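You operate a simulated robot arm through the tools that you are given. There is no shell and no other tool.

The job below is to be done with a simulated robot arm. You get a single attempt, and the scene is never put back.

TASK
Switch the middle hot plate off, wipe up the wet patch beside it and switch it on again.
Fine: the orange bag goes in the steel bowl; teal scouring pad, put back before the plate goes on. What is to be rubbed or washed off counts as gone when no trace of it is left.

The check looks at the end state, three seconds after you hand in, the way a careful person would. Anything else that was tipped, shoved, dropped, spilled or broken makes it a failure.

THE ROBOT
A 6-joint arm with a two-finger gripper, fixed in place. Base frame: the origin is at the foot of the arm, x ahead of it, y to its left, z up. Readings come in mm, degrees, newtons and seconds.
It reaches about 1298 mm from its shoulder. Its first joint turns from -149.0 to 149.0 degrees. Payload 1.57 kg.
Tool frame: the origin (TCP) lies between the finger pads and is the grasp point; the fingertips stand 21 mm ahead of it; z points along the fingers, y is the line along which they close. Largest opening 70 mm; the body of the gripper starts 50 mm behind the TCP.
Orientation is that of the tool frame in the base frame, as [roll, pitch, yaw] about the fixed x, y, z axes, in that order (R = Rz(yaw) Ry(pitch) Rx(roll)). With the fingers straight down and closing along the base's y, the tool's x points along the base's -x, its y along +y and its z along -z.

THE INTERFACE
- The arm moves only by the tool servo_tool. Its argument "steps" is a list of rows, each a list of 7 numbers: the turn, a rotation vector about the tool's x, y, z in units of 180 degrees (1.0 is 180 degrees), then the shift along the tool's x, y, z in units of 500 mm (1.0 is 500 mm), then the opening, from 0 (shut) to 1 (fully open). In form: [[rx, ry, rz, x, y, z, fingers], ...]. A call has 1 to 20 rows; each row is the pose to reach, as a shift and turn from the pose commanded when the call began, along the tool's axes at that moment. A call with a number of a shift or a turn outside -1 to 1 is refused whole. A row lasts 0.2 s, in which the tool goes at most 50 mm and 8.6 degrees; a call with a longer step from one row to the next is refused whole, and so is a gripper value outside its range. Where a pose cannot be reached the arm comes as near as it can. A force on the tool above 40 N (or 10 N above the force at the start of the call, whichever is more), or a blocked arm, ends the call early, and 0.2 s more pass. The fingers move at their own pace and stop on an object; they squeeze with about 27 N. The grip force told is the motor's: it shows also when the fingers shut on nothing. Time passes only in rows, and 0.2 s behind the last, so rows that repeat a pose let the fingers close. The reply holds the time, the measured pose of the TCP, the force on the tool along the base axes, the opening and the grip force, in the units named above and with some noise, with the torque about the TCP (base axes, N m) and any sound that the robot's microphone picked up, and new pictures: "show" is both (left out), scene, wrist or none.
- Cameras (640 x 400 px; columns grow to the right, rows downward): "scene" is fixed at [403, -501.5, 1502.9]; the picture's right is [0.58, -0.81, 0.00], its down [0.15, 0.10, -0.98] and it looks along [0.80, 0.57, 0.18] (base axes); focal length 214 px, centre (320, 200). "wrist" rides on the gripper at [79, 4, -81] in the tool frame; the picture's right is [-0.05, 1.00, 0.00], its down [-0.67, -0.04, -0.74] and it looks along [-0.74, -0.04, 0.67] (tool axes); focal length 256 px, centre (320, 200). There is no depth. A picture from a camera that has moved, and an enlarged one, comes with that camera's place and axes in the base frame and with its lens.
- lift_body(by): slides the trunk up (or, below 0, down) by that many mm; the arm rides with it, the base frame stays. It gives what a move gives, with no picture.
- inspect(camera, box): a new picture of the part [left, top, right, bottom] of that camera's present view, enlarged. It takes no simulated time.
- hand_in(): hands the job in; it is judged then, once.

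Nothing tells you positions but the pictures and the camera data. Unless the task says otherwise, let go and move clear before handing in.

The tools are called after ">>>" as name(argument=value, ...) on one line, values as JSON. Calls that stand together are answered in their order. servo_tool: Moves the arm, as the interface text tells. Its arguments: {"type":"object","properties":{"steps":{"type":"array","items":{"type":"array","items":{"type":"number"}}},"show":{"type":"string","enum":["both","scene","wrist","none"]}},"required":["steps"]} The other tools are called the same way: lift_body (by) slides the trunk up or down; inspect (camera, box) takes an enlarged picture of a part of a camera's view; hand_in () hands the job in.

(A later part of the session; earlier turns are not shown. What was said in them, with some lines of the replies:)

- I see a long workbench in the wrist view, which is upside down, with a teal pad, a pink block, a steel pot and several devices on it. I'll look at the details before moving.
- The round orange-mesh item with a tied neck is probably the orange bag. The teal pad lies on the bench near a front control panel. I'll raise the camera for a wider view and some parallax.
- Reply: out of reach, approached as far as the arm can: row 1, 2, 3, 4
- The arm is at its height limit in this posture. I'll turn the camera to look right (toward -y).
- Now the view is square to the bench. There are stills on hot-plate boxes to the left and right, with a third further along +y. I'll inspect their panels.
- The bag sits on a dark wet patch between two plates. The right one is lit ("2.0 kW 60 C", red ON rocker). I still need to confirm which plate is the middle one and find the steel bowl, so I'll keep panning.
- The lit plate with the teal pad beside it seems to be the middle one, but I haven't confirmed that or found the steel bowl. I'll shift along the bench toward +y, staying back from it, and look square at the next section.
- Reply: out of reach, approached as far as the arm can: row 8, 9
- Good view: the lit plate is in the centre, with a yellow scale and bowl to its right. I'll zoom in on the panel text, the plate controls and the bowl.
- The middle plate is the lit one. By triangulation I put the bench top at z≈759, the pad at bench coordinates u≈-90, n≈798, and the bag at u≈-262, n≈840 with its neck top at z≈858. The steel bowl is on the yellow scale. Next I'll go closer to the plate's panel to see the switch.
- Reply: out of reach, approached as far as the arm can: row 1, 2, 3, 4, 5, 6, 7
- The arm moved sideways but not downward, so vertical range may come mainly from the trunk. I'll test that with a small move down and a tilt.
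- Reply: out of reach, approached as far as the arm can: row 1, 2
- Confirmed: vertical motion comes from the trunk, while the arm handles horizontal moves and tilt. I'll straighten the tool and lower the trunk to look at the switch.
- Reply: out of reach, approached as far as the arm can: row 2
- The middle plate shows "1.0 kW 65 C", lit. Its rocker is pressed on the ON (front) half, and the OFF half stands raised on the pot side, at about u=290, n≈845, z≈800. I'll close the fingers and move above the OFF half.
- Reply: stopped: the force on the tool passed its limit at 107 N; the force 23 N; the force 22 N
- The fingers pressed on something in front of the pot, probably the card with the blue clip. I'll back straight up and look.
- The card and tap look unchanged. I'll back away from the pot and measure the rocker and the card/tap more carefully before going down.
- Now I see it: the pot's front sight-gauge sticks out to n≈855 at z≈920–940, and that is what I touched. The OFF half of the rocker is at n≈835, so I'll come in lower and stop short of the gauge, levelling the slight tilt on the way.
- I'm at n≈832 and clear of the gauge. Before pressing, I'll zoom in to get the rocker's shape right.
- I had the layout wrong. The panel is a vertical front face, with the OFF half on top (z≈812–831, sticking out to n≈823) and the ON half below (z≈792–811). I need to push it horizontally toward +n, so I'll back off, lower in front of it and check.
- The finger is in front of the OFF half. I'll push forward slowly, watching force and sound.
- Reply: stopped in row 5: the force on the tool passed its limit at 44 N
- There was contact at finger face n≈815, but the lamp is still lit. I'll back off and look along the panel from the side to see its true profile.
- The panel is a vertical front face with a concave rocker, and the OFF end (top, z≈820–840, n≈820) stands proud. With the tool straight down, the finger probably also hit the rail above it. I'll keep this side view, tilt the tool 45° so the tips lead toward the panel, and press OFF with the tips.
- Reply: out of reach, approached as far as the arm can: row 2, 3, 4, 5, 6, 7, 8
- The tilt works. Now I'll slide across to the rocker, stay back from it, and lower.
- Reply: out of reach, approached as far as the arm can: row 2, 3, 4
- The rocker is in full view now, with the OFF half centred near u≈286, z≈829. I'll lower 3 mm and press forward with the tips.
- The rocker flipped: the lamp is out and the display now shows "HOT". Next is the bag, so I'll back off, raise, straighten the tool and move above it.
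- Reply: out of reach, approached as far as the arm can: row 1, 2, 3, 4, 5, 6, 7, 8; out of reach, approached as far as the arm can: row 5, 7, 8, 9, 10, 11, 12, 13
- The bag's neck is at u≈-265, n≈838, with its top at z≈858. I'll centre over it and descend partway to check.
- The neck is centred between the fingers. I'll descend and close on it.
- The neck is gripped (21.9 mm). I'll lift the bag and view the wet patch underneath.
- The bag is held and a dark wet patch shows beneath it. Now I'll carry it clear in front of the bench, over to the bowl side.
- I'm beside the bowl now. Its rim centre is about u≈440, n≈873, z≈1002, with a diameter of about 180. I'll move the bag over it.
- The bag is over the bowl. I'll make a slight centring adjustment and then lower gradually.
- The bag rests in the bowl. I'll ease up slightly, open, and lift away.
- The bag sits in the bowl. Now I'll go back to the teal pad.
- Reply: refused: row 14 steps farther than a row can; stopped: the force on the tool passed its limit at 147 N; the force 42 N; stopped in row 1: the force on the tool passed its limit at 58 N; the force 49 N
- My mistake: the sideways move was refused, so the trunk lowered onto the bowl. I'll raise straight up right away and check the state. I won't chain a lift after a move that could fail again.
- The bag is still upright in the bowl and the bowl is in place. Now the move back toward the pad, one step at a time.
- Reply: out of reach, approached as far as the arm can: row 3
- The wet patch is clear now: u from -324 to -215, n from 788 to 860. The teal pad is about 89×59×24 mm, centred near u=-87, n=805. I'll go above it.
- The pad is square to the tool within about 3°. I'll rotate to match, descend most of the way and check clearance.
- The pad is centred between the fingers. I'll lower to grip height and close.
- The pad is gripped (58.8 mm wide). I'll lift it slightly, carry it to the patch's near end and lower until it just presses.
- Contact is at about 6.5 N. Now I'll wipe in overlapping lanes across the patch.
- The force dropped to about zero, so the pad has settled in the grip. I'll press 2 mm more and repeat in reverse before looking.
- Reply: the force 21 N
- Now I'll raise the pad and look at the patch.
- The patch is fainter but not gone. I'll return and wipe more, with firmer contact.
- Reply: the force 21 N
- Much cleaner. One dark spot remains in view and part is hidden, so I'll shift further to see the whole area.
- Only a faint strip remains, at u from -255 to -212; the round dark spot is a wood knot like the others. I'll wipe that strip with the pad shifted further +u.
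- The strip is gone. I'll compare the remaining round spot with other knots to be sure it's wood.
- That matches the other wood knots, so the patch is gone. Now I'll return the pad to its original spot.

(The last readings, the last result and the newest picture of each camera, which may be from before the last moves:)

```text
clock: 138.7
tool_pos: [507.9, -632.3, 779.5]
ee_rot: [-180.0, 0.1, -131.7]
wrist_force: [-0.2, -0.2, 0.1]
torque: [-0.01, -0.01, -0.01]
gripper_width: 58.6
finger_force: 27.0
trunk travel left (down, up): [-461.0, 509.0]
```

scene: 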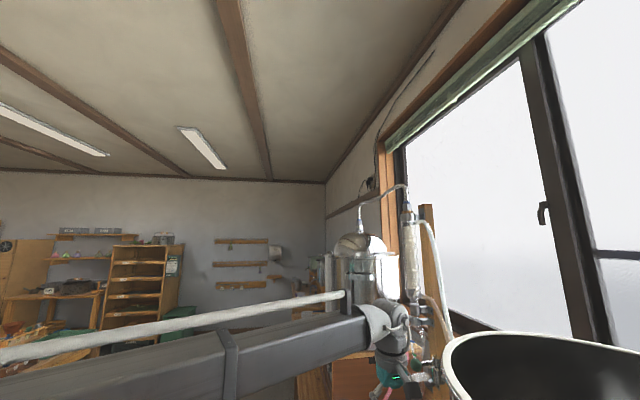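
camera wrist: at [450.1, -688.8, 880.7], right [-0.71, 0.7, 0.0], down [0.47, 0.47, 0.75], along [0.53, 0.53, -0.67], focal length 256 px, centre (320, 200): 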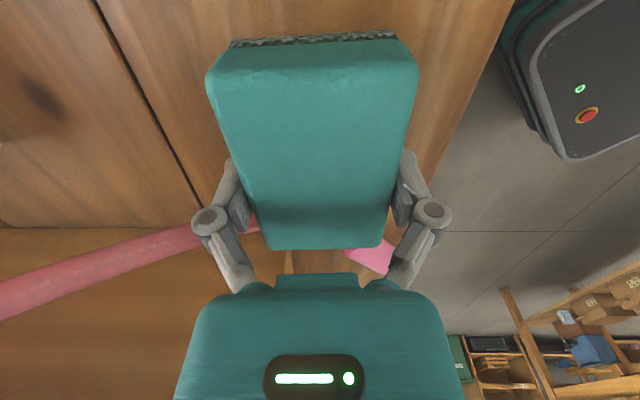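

>>> servo_tool(steps=[[0, 0, 0, 0, 0, 0, 0.85], [0, 0, 0, 0, 0, 0, 0.9], [0, 0, 0, 0, 0, 0, 1], [0, 0, 0, 0, 0, 0, 1], [0, 0, 0, 0, 0, 0, 1]], show="wrist")

>>> lift_body(by=40)

>>> lift_body(by=120)

>>> servo_tool(steps=[[0, 0, 0, 0, 0, 0, 1]], show="wrist")

```text
clock: 139.9
tool_pos: [507.9, -631.7, 779.9]
ee_rot: [179.9, 0.0, -131.6]
wrist_force: [-0.1, 0.4, -0.9]
torque: [0.0, -0.01, 0.03]
gripper_width: 70.1
finger_force: 0.1
trunk travel left (down, up): [-461.0, 509.0]
camera wrist: at [450.1, -688.7, 860.7], right [-0.71, 0.7, 0.0], down [0.47, 0.47, 0.75], along [0.53, 0.53, -0.67], focal length 256 px, centre (320, 200)
```

wrist: 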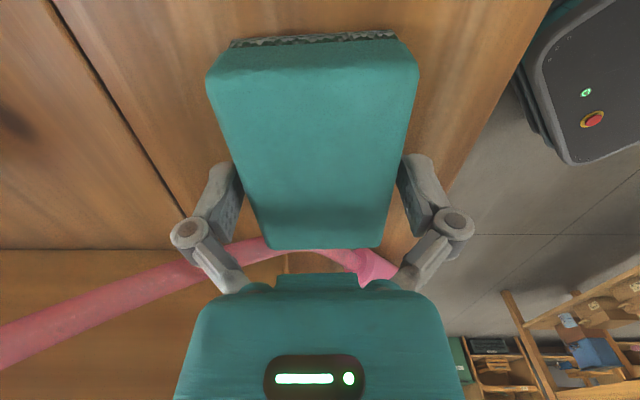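

```text
clock: 140.7
tool_pos: [506.6, -632.4, 819.3]
ee_rot: [-180.0, 0.1, -131.7]
wrist_force: [0.2, -0.6, -0.2]
torque: [0.0, 0.0, -0.02]
gripper_width: 70.2
finger_force: 0.1
trunk travel left (down, up): [-501.0, 469.0]
```

```text
clock: 142.2
tool_pos: [507.2, -632.6, 940.1]
ee_rot: [-180.0, 0.1, -131.7]
wrist_force: [-0.5, -0.5, -0.5]
torque: [-0.01, -0.02, 0.06]
gripper_width: 69.6
finger_force: 0.1
trunk travel left (down, up): [-621.0, 349.0]
```

```text
clock: 142.6
tool_pos: [506.6, -632.0, 939.6]
ee_rot: [-180.0, 0.2, -131.7]
wrist_force: [0.5, 0.2, 0.1]
torque: [0.0, -0.01, -0.01]
gripper_width: 70.1
finger_force: 0.1
trunk travel left (down, up): [-621.0, 349.0]
camera wrist: at [450.1, -688.7, 1020.7], right [-0.71, 0.7, 0.0], down [0.47, 0.47, 0.75], along [0.53, 0.53, -0.67], focal length 256 px, centre (320, 200)
```

wrist: 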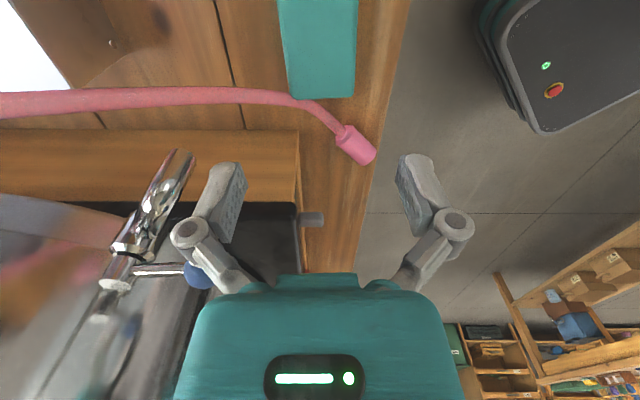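

The pad is back in its place. Now I'll go to the switch with fingers closed, staying in front of the bench.

>>> servo_tool(steps=[[0, 0, 0, -0.005, 0.085, 0, 0.5], [0, 0, 0, -0.0098, 0.17, 0, 0], [0, 0, 0.002, -0.0928, 0.1652, 0, 0], [0, 0, 0.004, -0.1758, 0.1604, 0, 0], [0, 0, 0.006, -0.2588, 0.1556, 0, 0], [0, 0, 0.008, -0.3418, 0.1508, 0, 0], [0, 0, 0.01, -0.4248, 0.146, 0, 0], [0, 0, 0.012, -0.5078, 0.1412, 0, 0], [0, 0, 0.014, -0.5908, 0.1364, 0, 0], [0, 0, 0.016, -0.6738, 0.1316, 0, 0], [0, 0, 0.0183, -0.7565, 0.127, 0, 0], [0, 0, 0.0183, -0.7565, 0.127, 0, 0]], show="wrist")

```text
clock: 145.2
tool_pos: [712.9, -304.2, 939.0]
ee_rot: [180.0, 0.2, -135.0]
wrist_force: [0.7, -0.2, 0.6]
torque: [-0.02, 0.02, 0.0]
gripper_width: 0.2
finger_force: 26.8
trunk travel left (down, up): [-621.0, 349.0]
camera wrist: at [652.6, -357.6, 1020.7], right [-0.67, 0.74, 0.0], down [0.5, 0.44, 0.75], along [0.56, 0.5, -0.67], focal length 256 px, centre (320, 200)
```

wrist: 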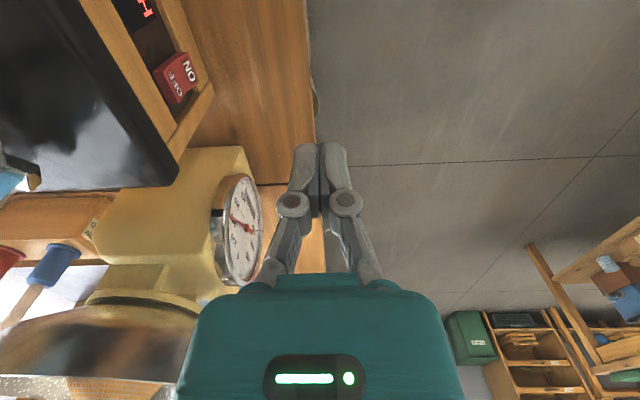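

>>> servo_tool(steps=[[0.04, 0, 0, 0, 0, 0, 0], [0.08, 0, 0, 0, 0, 0, 0], [0.12, 0, 0, 0, 0, 0, 0], [0.16, 0, 0, 0, 0, 0, 0], [0.2, 0, 0, 0, 0, 0, 0], [0.24, 0, 0, 0, 0, 0, 0], [0.25, 0, 0, 0, 0, 0, 0], [0.25, 0, 0, 0, 0, 0, 0]], show="wrist")

```text
clock: 147.0
tool_pos: [713.3, -308.2, 995.4]
ee_rot: [-135.0, 0.3, -135.0]
wrist_force: [0.2, 0.5, 0.7]
torque: [0.01, 0.01, -0.01]
gripper_width: 0.1
finger_force: 26.7
out of reach, approached as far as the arm can: row 2, 3, 4, 5, 6, 7, 8
trunk travel left (down, up): [-621.0, 349.0]
camera wrist: at [612.6, -320.6, 1048.4], right [-0.46, 0.54, -0.71], down [0.12, 0.82, 0.55], along [0.88, 0.17, -0.44], focal length 256 px, centre (320, 200)
```

wrist: 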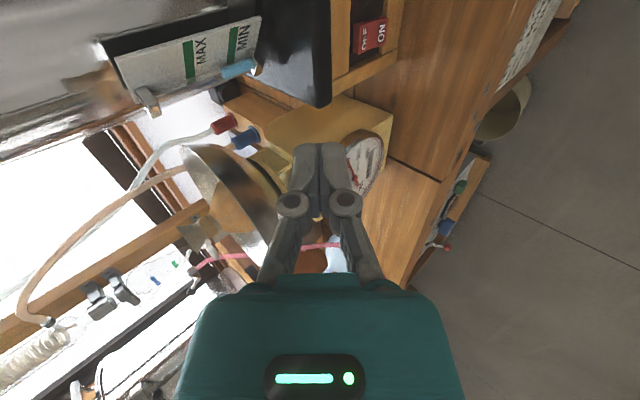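

>>> lift_body(by=-184)

>>> servo_tool(steps=[[0, 0, 0, 0, -0.03, 0.03, 0], [0, 0, 0, 0, -0.056, 0.056, 0], [0, 0, 0, 0, -0.056, 0.056, 0]], show="wrist")

>>> inspect(camera="wrist", box=[220, 70, 380, 170])

```text
clock: 149.1
tool_pos: [712.0, -307.4, 810.1]
ee_rot: [-135.0, 0.2, -135.0]
wrist_force: [0.4, -0.7, 0.7]
torque: [0.0, -0.02, 0.0]
gripper_width: 0.3
finger_force: 27.1
trunk travel left (down, up): [-437.0, 533.0]
```

```text
clock: 149.9
tool_pos: [739.5, -336.4, 811.0]
ee_rot: [-135.1, 0.1, -135.0]
wrist_force: [0.1, 0.3, -1.1]
torque: [0.0, 0.0, -0.02]
gripper_width: 0.0
finger_force: 27.2
trunk travel left (down, up): [-437.0, 533.0]
camera wrist: at [640.6, -349.8, 864.3], right [-0.46, 0.54, -0.71], down [0.12, 0.82, 0.55], along [0.88, 0.17, -0.44], focal length 256 px, centre (320, 200)
```

wrist: 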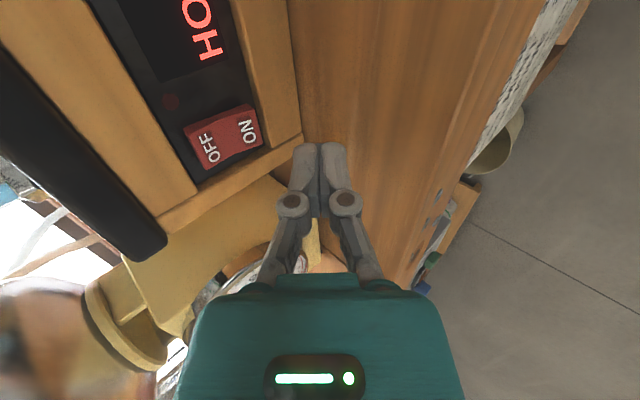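

```text
4.00 times, centred on (300, 120) of wrist
camera zoom: at [640.6, -349.8, 864.3], right [-0.46, 0.54, -0.71], down [0.12, 0.82, 0.55], along [0.88, 0.17, -0.44], focal length 1024 px, centre (400, 520)
```

zoom: 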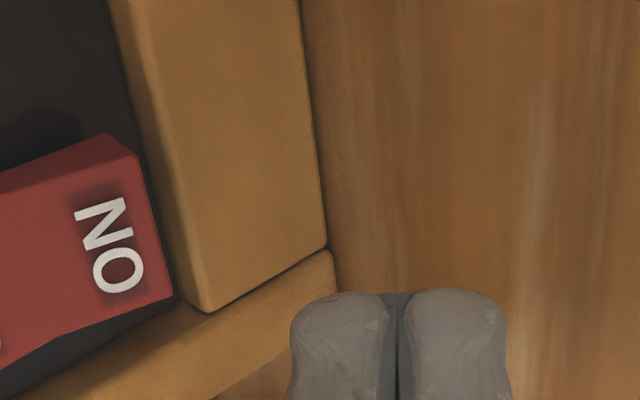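

The rocker is in view, with ON standing proud. I'll push the ON half in.

>>> servo_tool(steps=[[0, 0, 0, 0, -0.018, 0.018, 0], [0, 0, 0, 0, -0.035, 0.035, 0], [0, 0, 0, 0, -0.0439, 0.0439, 0], [0, 0, 0, 0, -0.0481, 0.0481, 0], [0, 0, 0, 0, -0.0509, 0.0509, 0], [0, 0, 0, 0, -0.0537, 0.0537, 0], [0, 0, 0, 0, -0.0566, 0.0566, 0], [0, 0, 0, 0, -0.0594, 0.0594, 0], [0, 0, 0, 0, -0.0622, 0.0622, 0]], show="wrist")

>>> inspect(camera="wrist", box=[200, 40, 380, 160])

```text
clock: 151.9
tool_pos: [770.4, -365.3, 811.5]
ee_rot: [-135.0, 0.0, -135.0]
wrist_force: [-0.1, 0.6, -0.6]
torque: [-0.01, 0.01, -0.01]
gripper_width: 0.2
finger_force: 27.1
trunk travel left (down, up): [-437.0, 533.0]
camera wrist: at [671.6, -379.1, 864.4], right [-0.46, 0.54, -0.71], down [0.12, 0.82, 0.55], along [0.88, 0.17, -0.44], focal length 256 px, centre (320, 200)
```

wrist: 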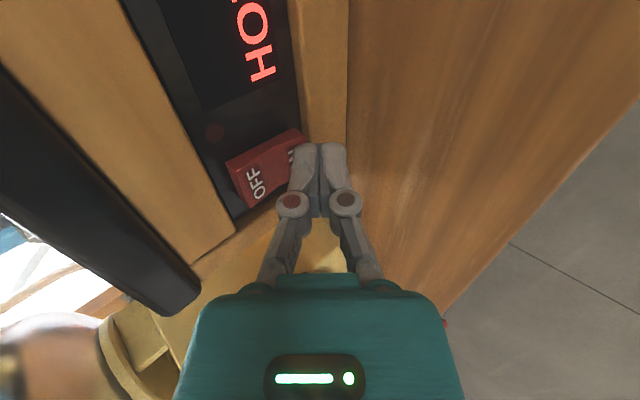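

```text
3.33 times, centred on (290, 100) of wrist
camera zoom: at [671.6, -379.1, 864.4], right [-0.46, 0.54, -0.71], down [0.12, 0.82, 0.55], along [0.88, 0.17, -0.44], focal length 853 px, centre (420, 533)
```

zoom: 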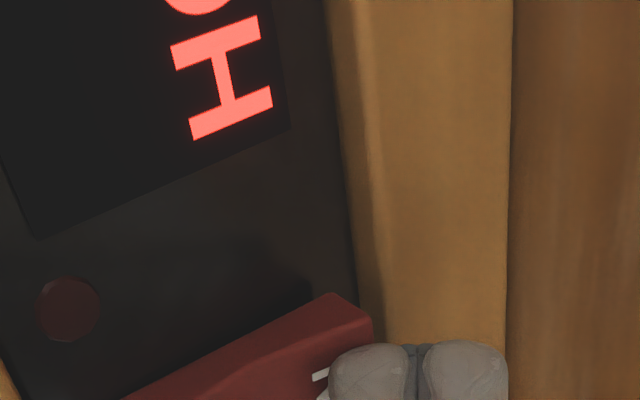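

No contact yet. I'll keep pushing in 2 mm steps.

>>> servo_tool(steps=[[0, 0, 0, 0, -0.0028, 0.0028, 0], [0, 0, 0, 0, -0.0057, 0.0057, 0], [0, 0, 0, 0, -0.0085, 0.0085, 0], [0, 0, 0, 0, -0.0113, 0.0113, 0]], show="wrist")

```text
clock: 152.9
tool_pos: [773.8, -367.6, 810.4]
ee_rot: [-135.4, 0.2, -135.1]
wrist_force: [-6.2, 8.3, 0.3]
torque: [0.02, -0.01, 0.04]
gripper_width: 0.0
finger_force: 27.1
trunk travel left (down, up): [-437.0, 533.0]
stopped in row 4: the force on the tool passed its limit at 43 N (the readings are from after the stop); the commanded pose is now the measured one
camera wrist: at [673.5, -381.3, 864.4], right [-0.46, 0.54, -0.7], down [0.12, 0.82, 0.56], along [0.88, 0.17, -0.45], focal length 256 px, centre (320, 200)
```

wrist: 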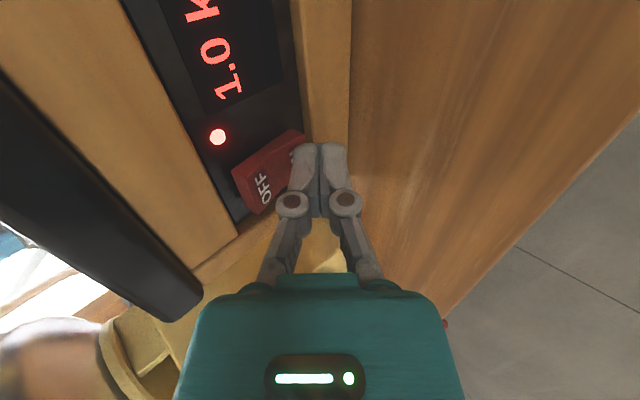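

The rocker flipped: the lamp is lit and the display shows 1.0 kW again. I'll back straight off and verify.

>>> servo_tool(steps=[[0, 0, 0, 0, 0.03, -0.03, 0], [0, 0, 0, 0, 0.07, -0.07, 0], [0, 0, 0, 0, 0.11, -0.11, 0], [0, 0, 0, 0, 0.12, -0.12, 0]], show="wrist")

>>> inspect(camera="wrist", box=[100, 0, 340, 150])

```text
clock: 153.9
tool_pos: [713.7, -308.0, 809.2]
ee_rot: [-135.4, 0.2, -135.1]
wrist_force: [0.3, 0.7, -0.2]
torque: [0.02, 0.03, 0.01]
gripper_width: 0.0
finger_force: 27.0
trunk travel left (down, up): [-437.0, 533.0]
camera wrist: at [614.9, -322.3, 863.9], right [-0.46, 0.54, -0.7], down [0.12, 0.82, 0.56], along [0.88, 0.17, -0.45], focal length 256 px, centre (320, 200)
```

wrist: 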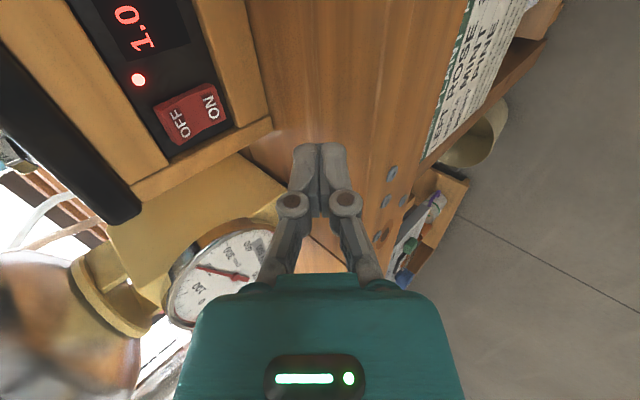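

```text
2.67 times, centred on (220, 75) of wrist
camera zoom: at [614.9, -322.3, 863.9], right [-0.46, 0.54, -0.7], down [0.12, 0.82, 0.56], along [0.88, 0.17, -0.45], focal length 683 px, centre (587, 533)
```

zoom: 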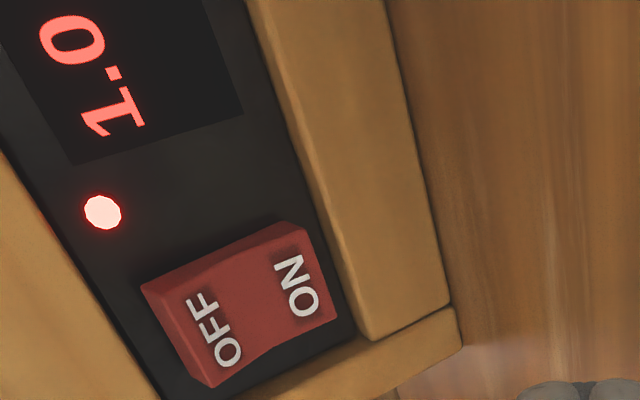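

The plate is on at 1.0 kW. I'll move clear and take one last look.

>>> lift_body(by=330)

>>> servo_tool(steps=[[-0.04, 0, 0.0, 0.04, 0.06, -0.06, 0], [-0.08, 0, 0, 0.08, 0.12, -0.12, 0], [-0.12, 0, 0, 0.12, 0.15, -0.15, 0], [-0.16, 0, 0, 0.16, 0.17, -0.17, 0], [-0.2, 0, 0, 0.2, 0.17, -0.17, 0], [-0.24, 0, 0, 0.24, 0.17, -0.17, 0], [-0.25, 0, 0, 0.28, 0.17, -0.17, 0]], show="none")

>>> servo_tool(steps=[[0, 0, 0.045, 0, 0, 0, 0], [0, 0, 0.09, 0, 0, 0, 0], [0, 0, 0.135, 0, 0, 0, 0], [0, 0, 0.18, 0, 0, 0, 0], [0, 0, 0.225, 0, 0, 0, 0], [0, 0, 0.27, 0, 0, 0, 0], [0, 0, 0.315, 0, 0, 0, 0], [0, 0, 0.36, 0, 0, 0, 0], [0, 0, 0.405, 0, 0, 0, 0], [0, 0, 0.45, 0, 0, 0, 0], [0, 0, 0.49, 0, 0, 0, 0]], show="both")

```text
clock: 157.1
tool_pos: [714.5, -308.7, 1139.9]
ee_rot: [-135.4, 0.3, -135.1]
wrist_force: [0.2, -0.1, -0.3]
torque: [0.02, 0.02, 0.0]
gripper_width: 0.3
finger_force: 27.2
trunk travel left (down, up): [-767.0, 203.0]
```

```text
clock: 158.7
tool_pos: [531.6, -321.6, 1086.4]
ee_rot: [179.5, 0.3, -135.1]
wrist_force: [0.7, -0.2, 0.1]
torque: [0.02, 0.0, 0.0]
gripper_width: 0.2
finger_force: 27.3
out of reach, approached as far as the arm can: row 1, 2, 3, 4, 5, 6, 7
trunk travel left (down, up): [-767.0, 203.0]
```

```text
clock: 161.1
tool_pos: [530.3, -322.3, 1087.6]
ee_rot: [179.8, -0.3, 136.7]
wrist_force: [-0.2, 0.4, -0.9]
torque: [0.01, 0.03, 0.0]
gripper_width: 0.0
finger_force: 26.8
trunk travel left (down, up): [-767.0, 203.0]
camera wrist: at [475.2, -265.4, 1167.5], right [0.73, 0.69, 0.0], down [0.46, -0.49, 0.74], along [0.51, -0.54, -0.67], focal length 256 px, centre (320, 200)
```

scene: 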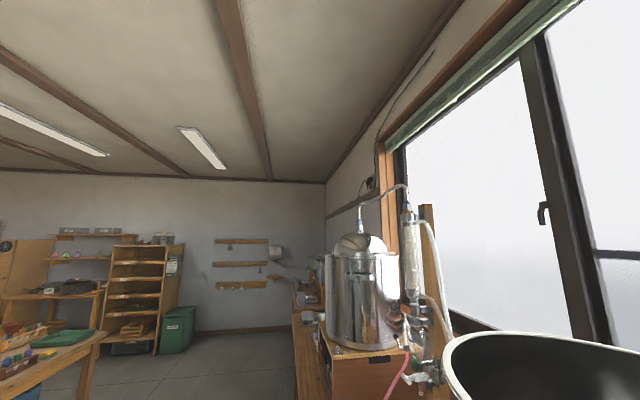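
wrist: 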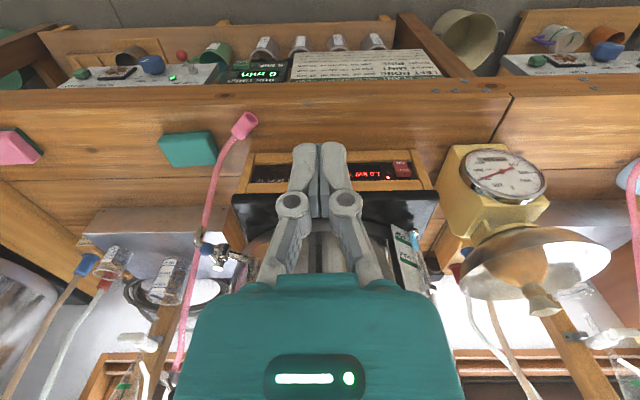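

>>> inspect(camera="wrist", box=[0, 90, 280, 265])

>>> inspect(camera="wrist", box=[380, 130, 640, 330])

```text
2.29 times, centred on (140, 178) of wrist
camera zoom: at [475.2, -265.4, 1167.5], right [0.73, 0.69, 0.0], down [0.46, -0.49, 0.74], along [0.51, -0.54, -0.67], focal length 585 px, centre (731, 251)
```

zoom: 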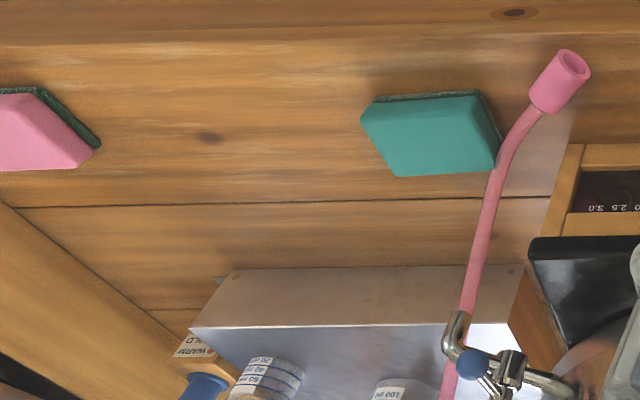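

```text
2.00 times, centred on (510, 230) of wrist
camera zoom: at [475.2, -265.4, 1167.5], right [0.73, 0.69, 0.0], down [0.46, -0.49, 0.74], along [0.51, -0.54, -0.67], focal length 512 px, centre (-60, 140)
```

zoom: 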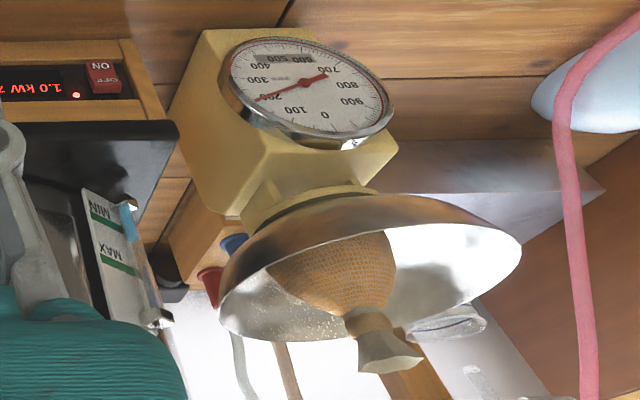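

The bag sits in the bowl, the wet patch is gone (only the wood knot remains), the teal pad is back, and the middle plate is on at 1.0 kW. The arm is clear, so I'm handing in.

>>> hand_in()

```text
The job is handed in.
```

The job is handed in. I switched the middle plate off, wiped the wet patch up, and switched the plate back on. It's lit and reads 1.0 kW, as it did before I started.

- **Orange bag:** it was sitting on the wet patch. It's now upright in the steel bowl on the yellow scale.
- **Wet patch:** no trace was visible in the last close-up. The small round dark spot left there looks the same as the other wood knots in the bench.
- **Teal pad:** I put it back in its place beside the pink hose before switching the plate on.

I also knocked into things twice, and pressed hard each time:

- **Pot's sight gauge:** I came down on the gauge on the front of the middle pot with about 107 N before the first switch attempt. It looked unchanged afterwards.
- **Bowl and bag:** a sideways move was refused, and I lowered the arm onto the bowl with about 147 N. The bag stayed upright, and the bowl and scale stayed where they were.

I saw no damage in the pictures, but I had no other way to check.
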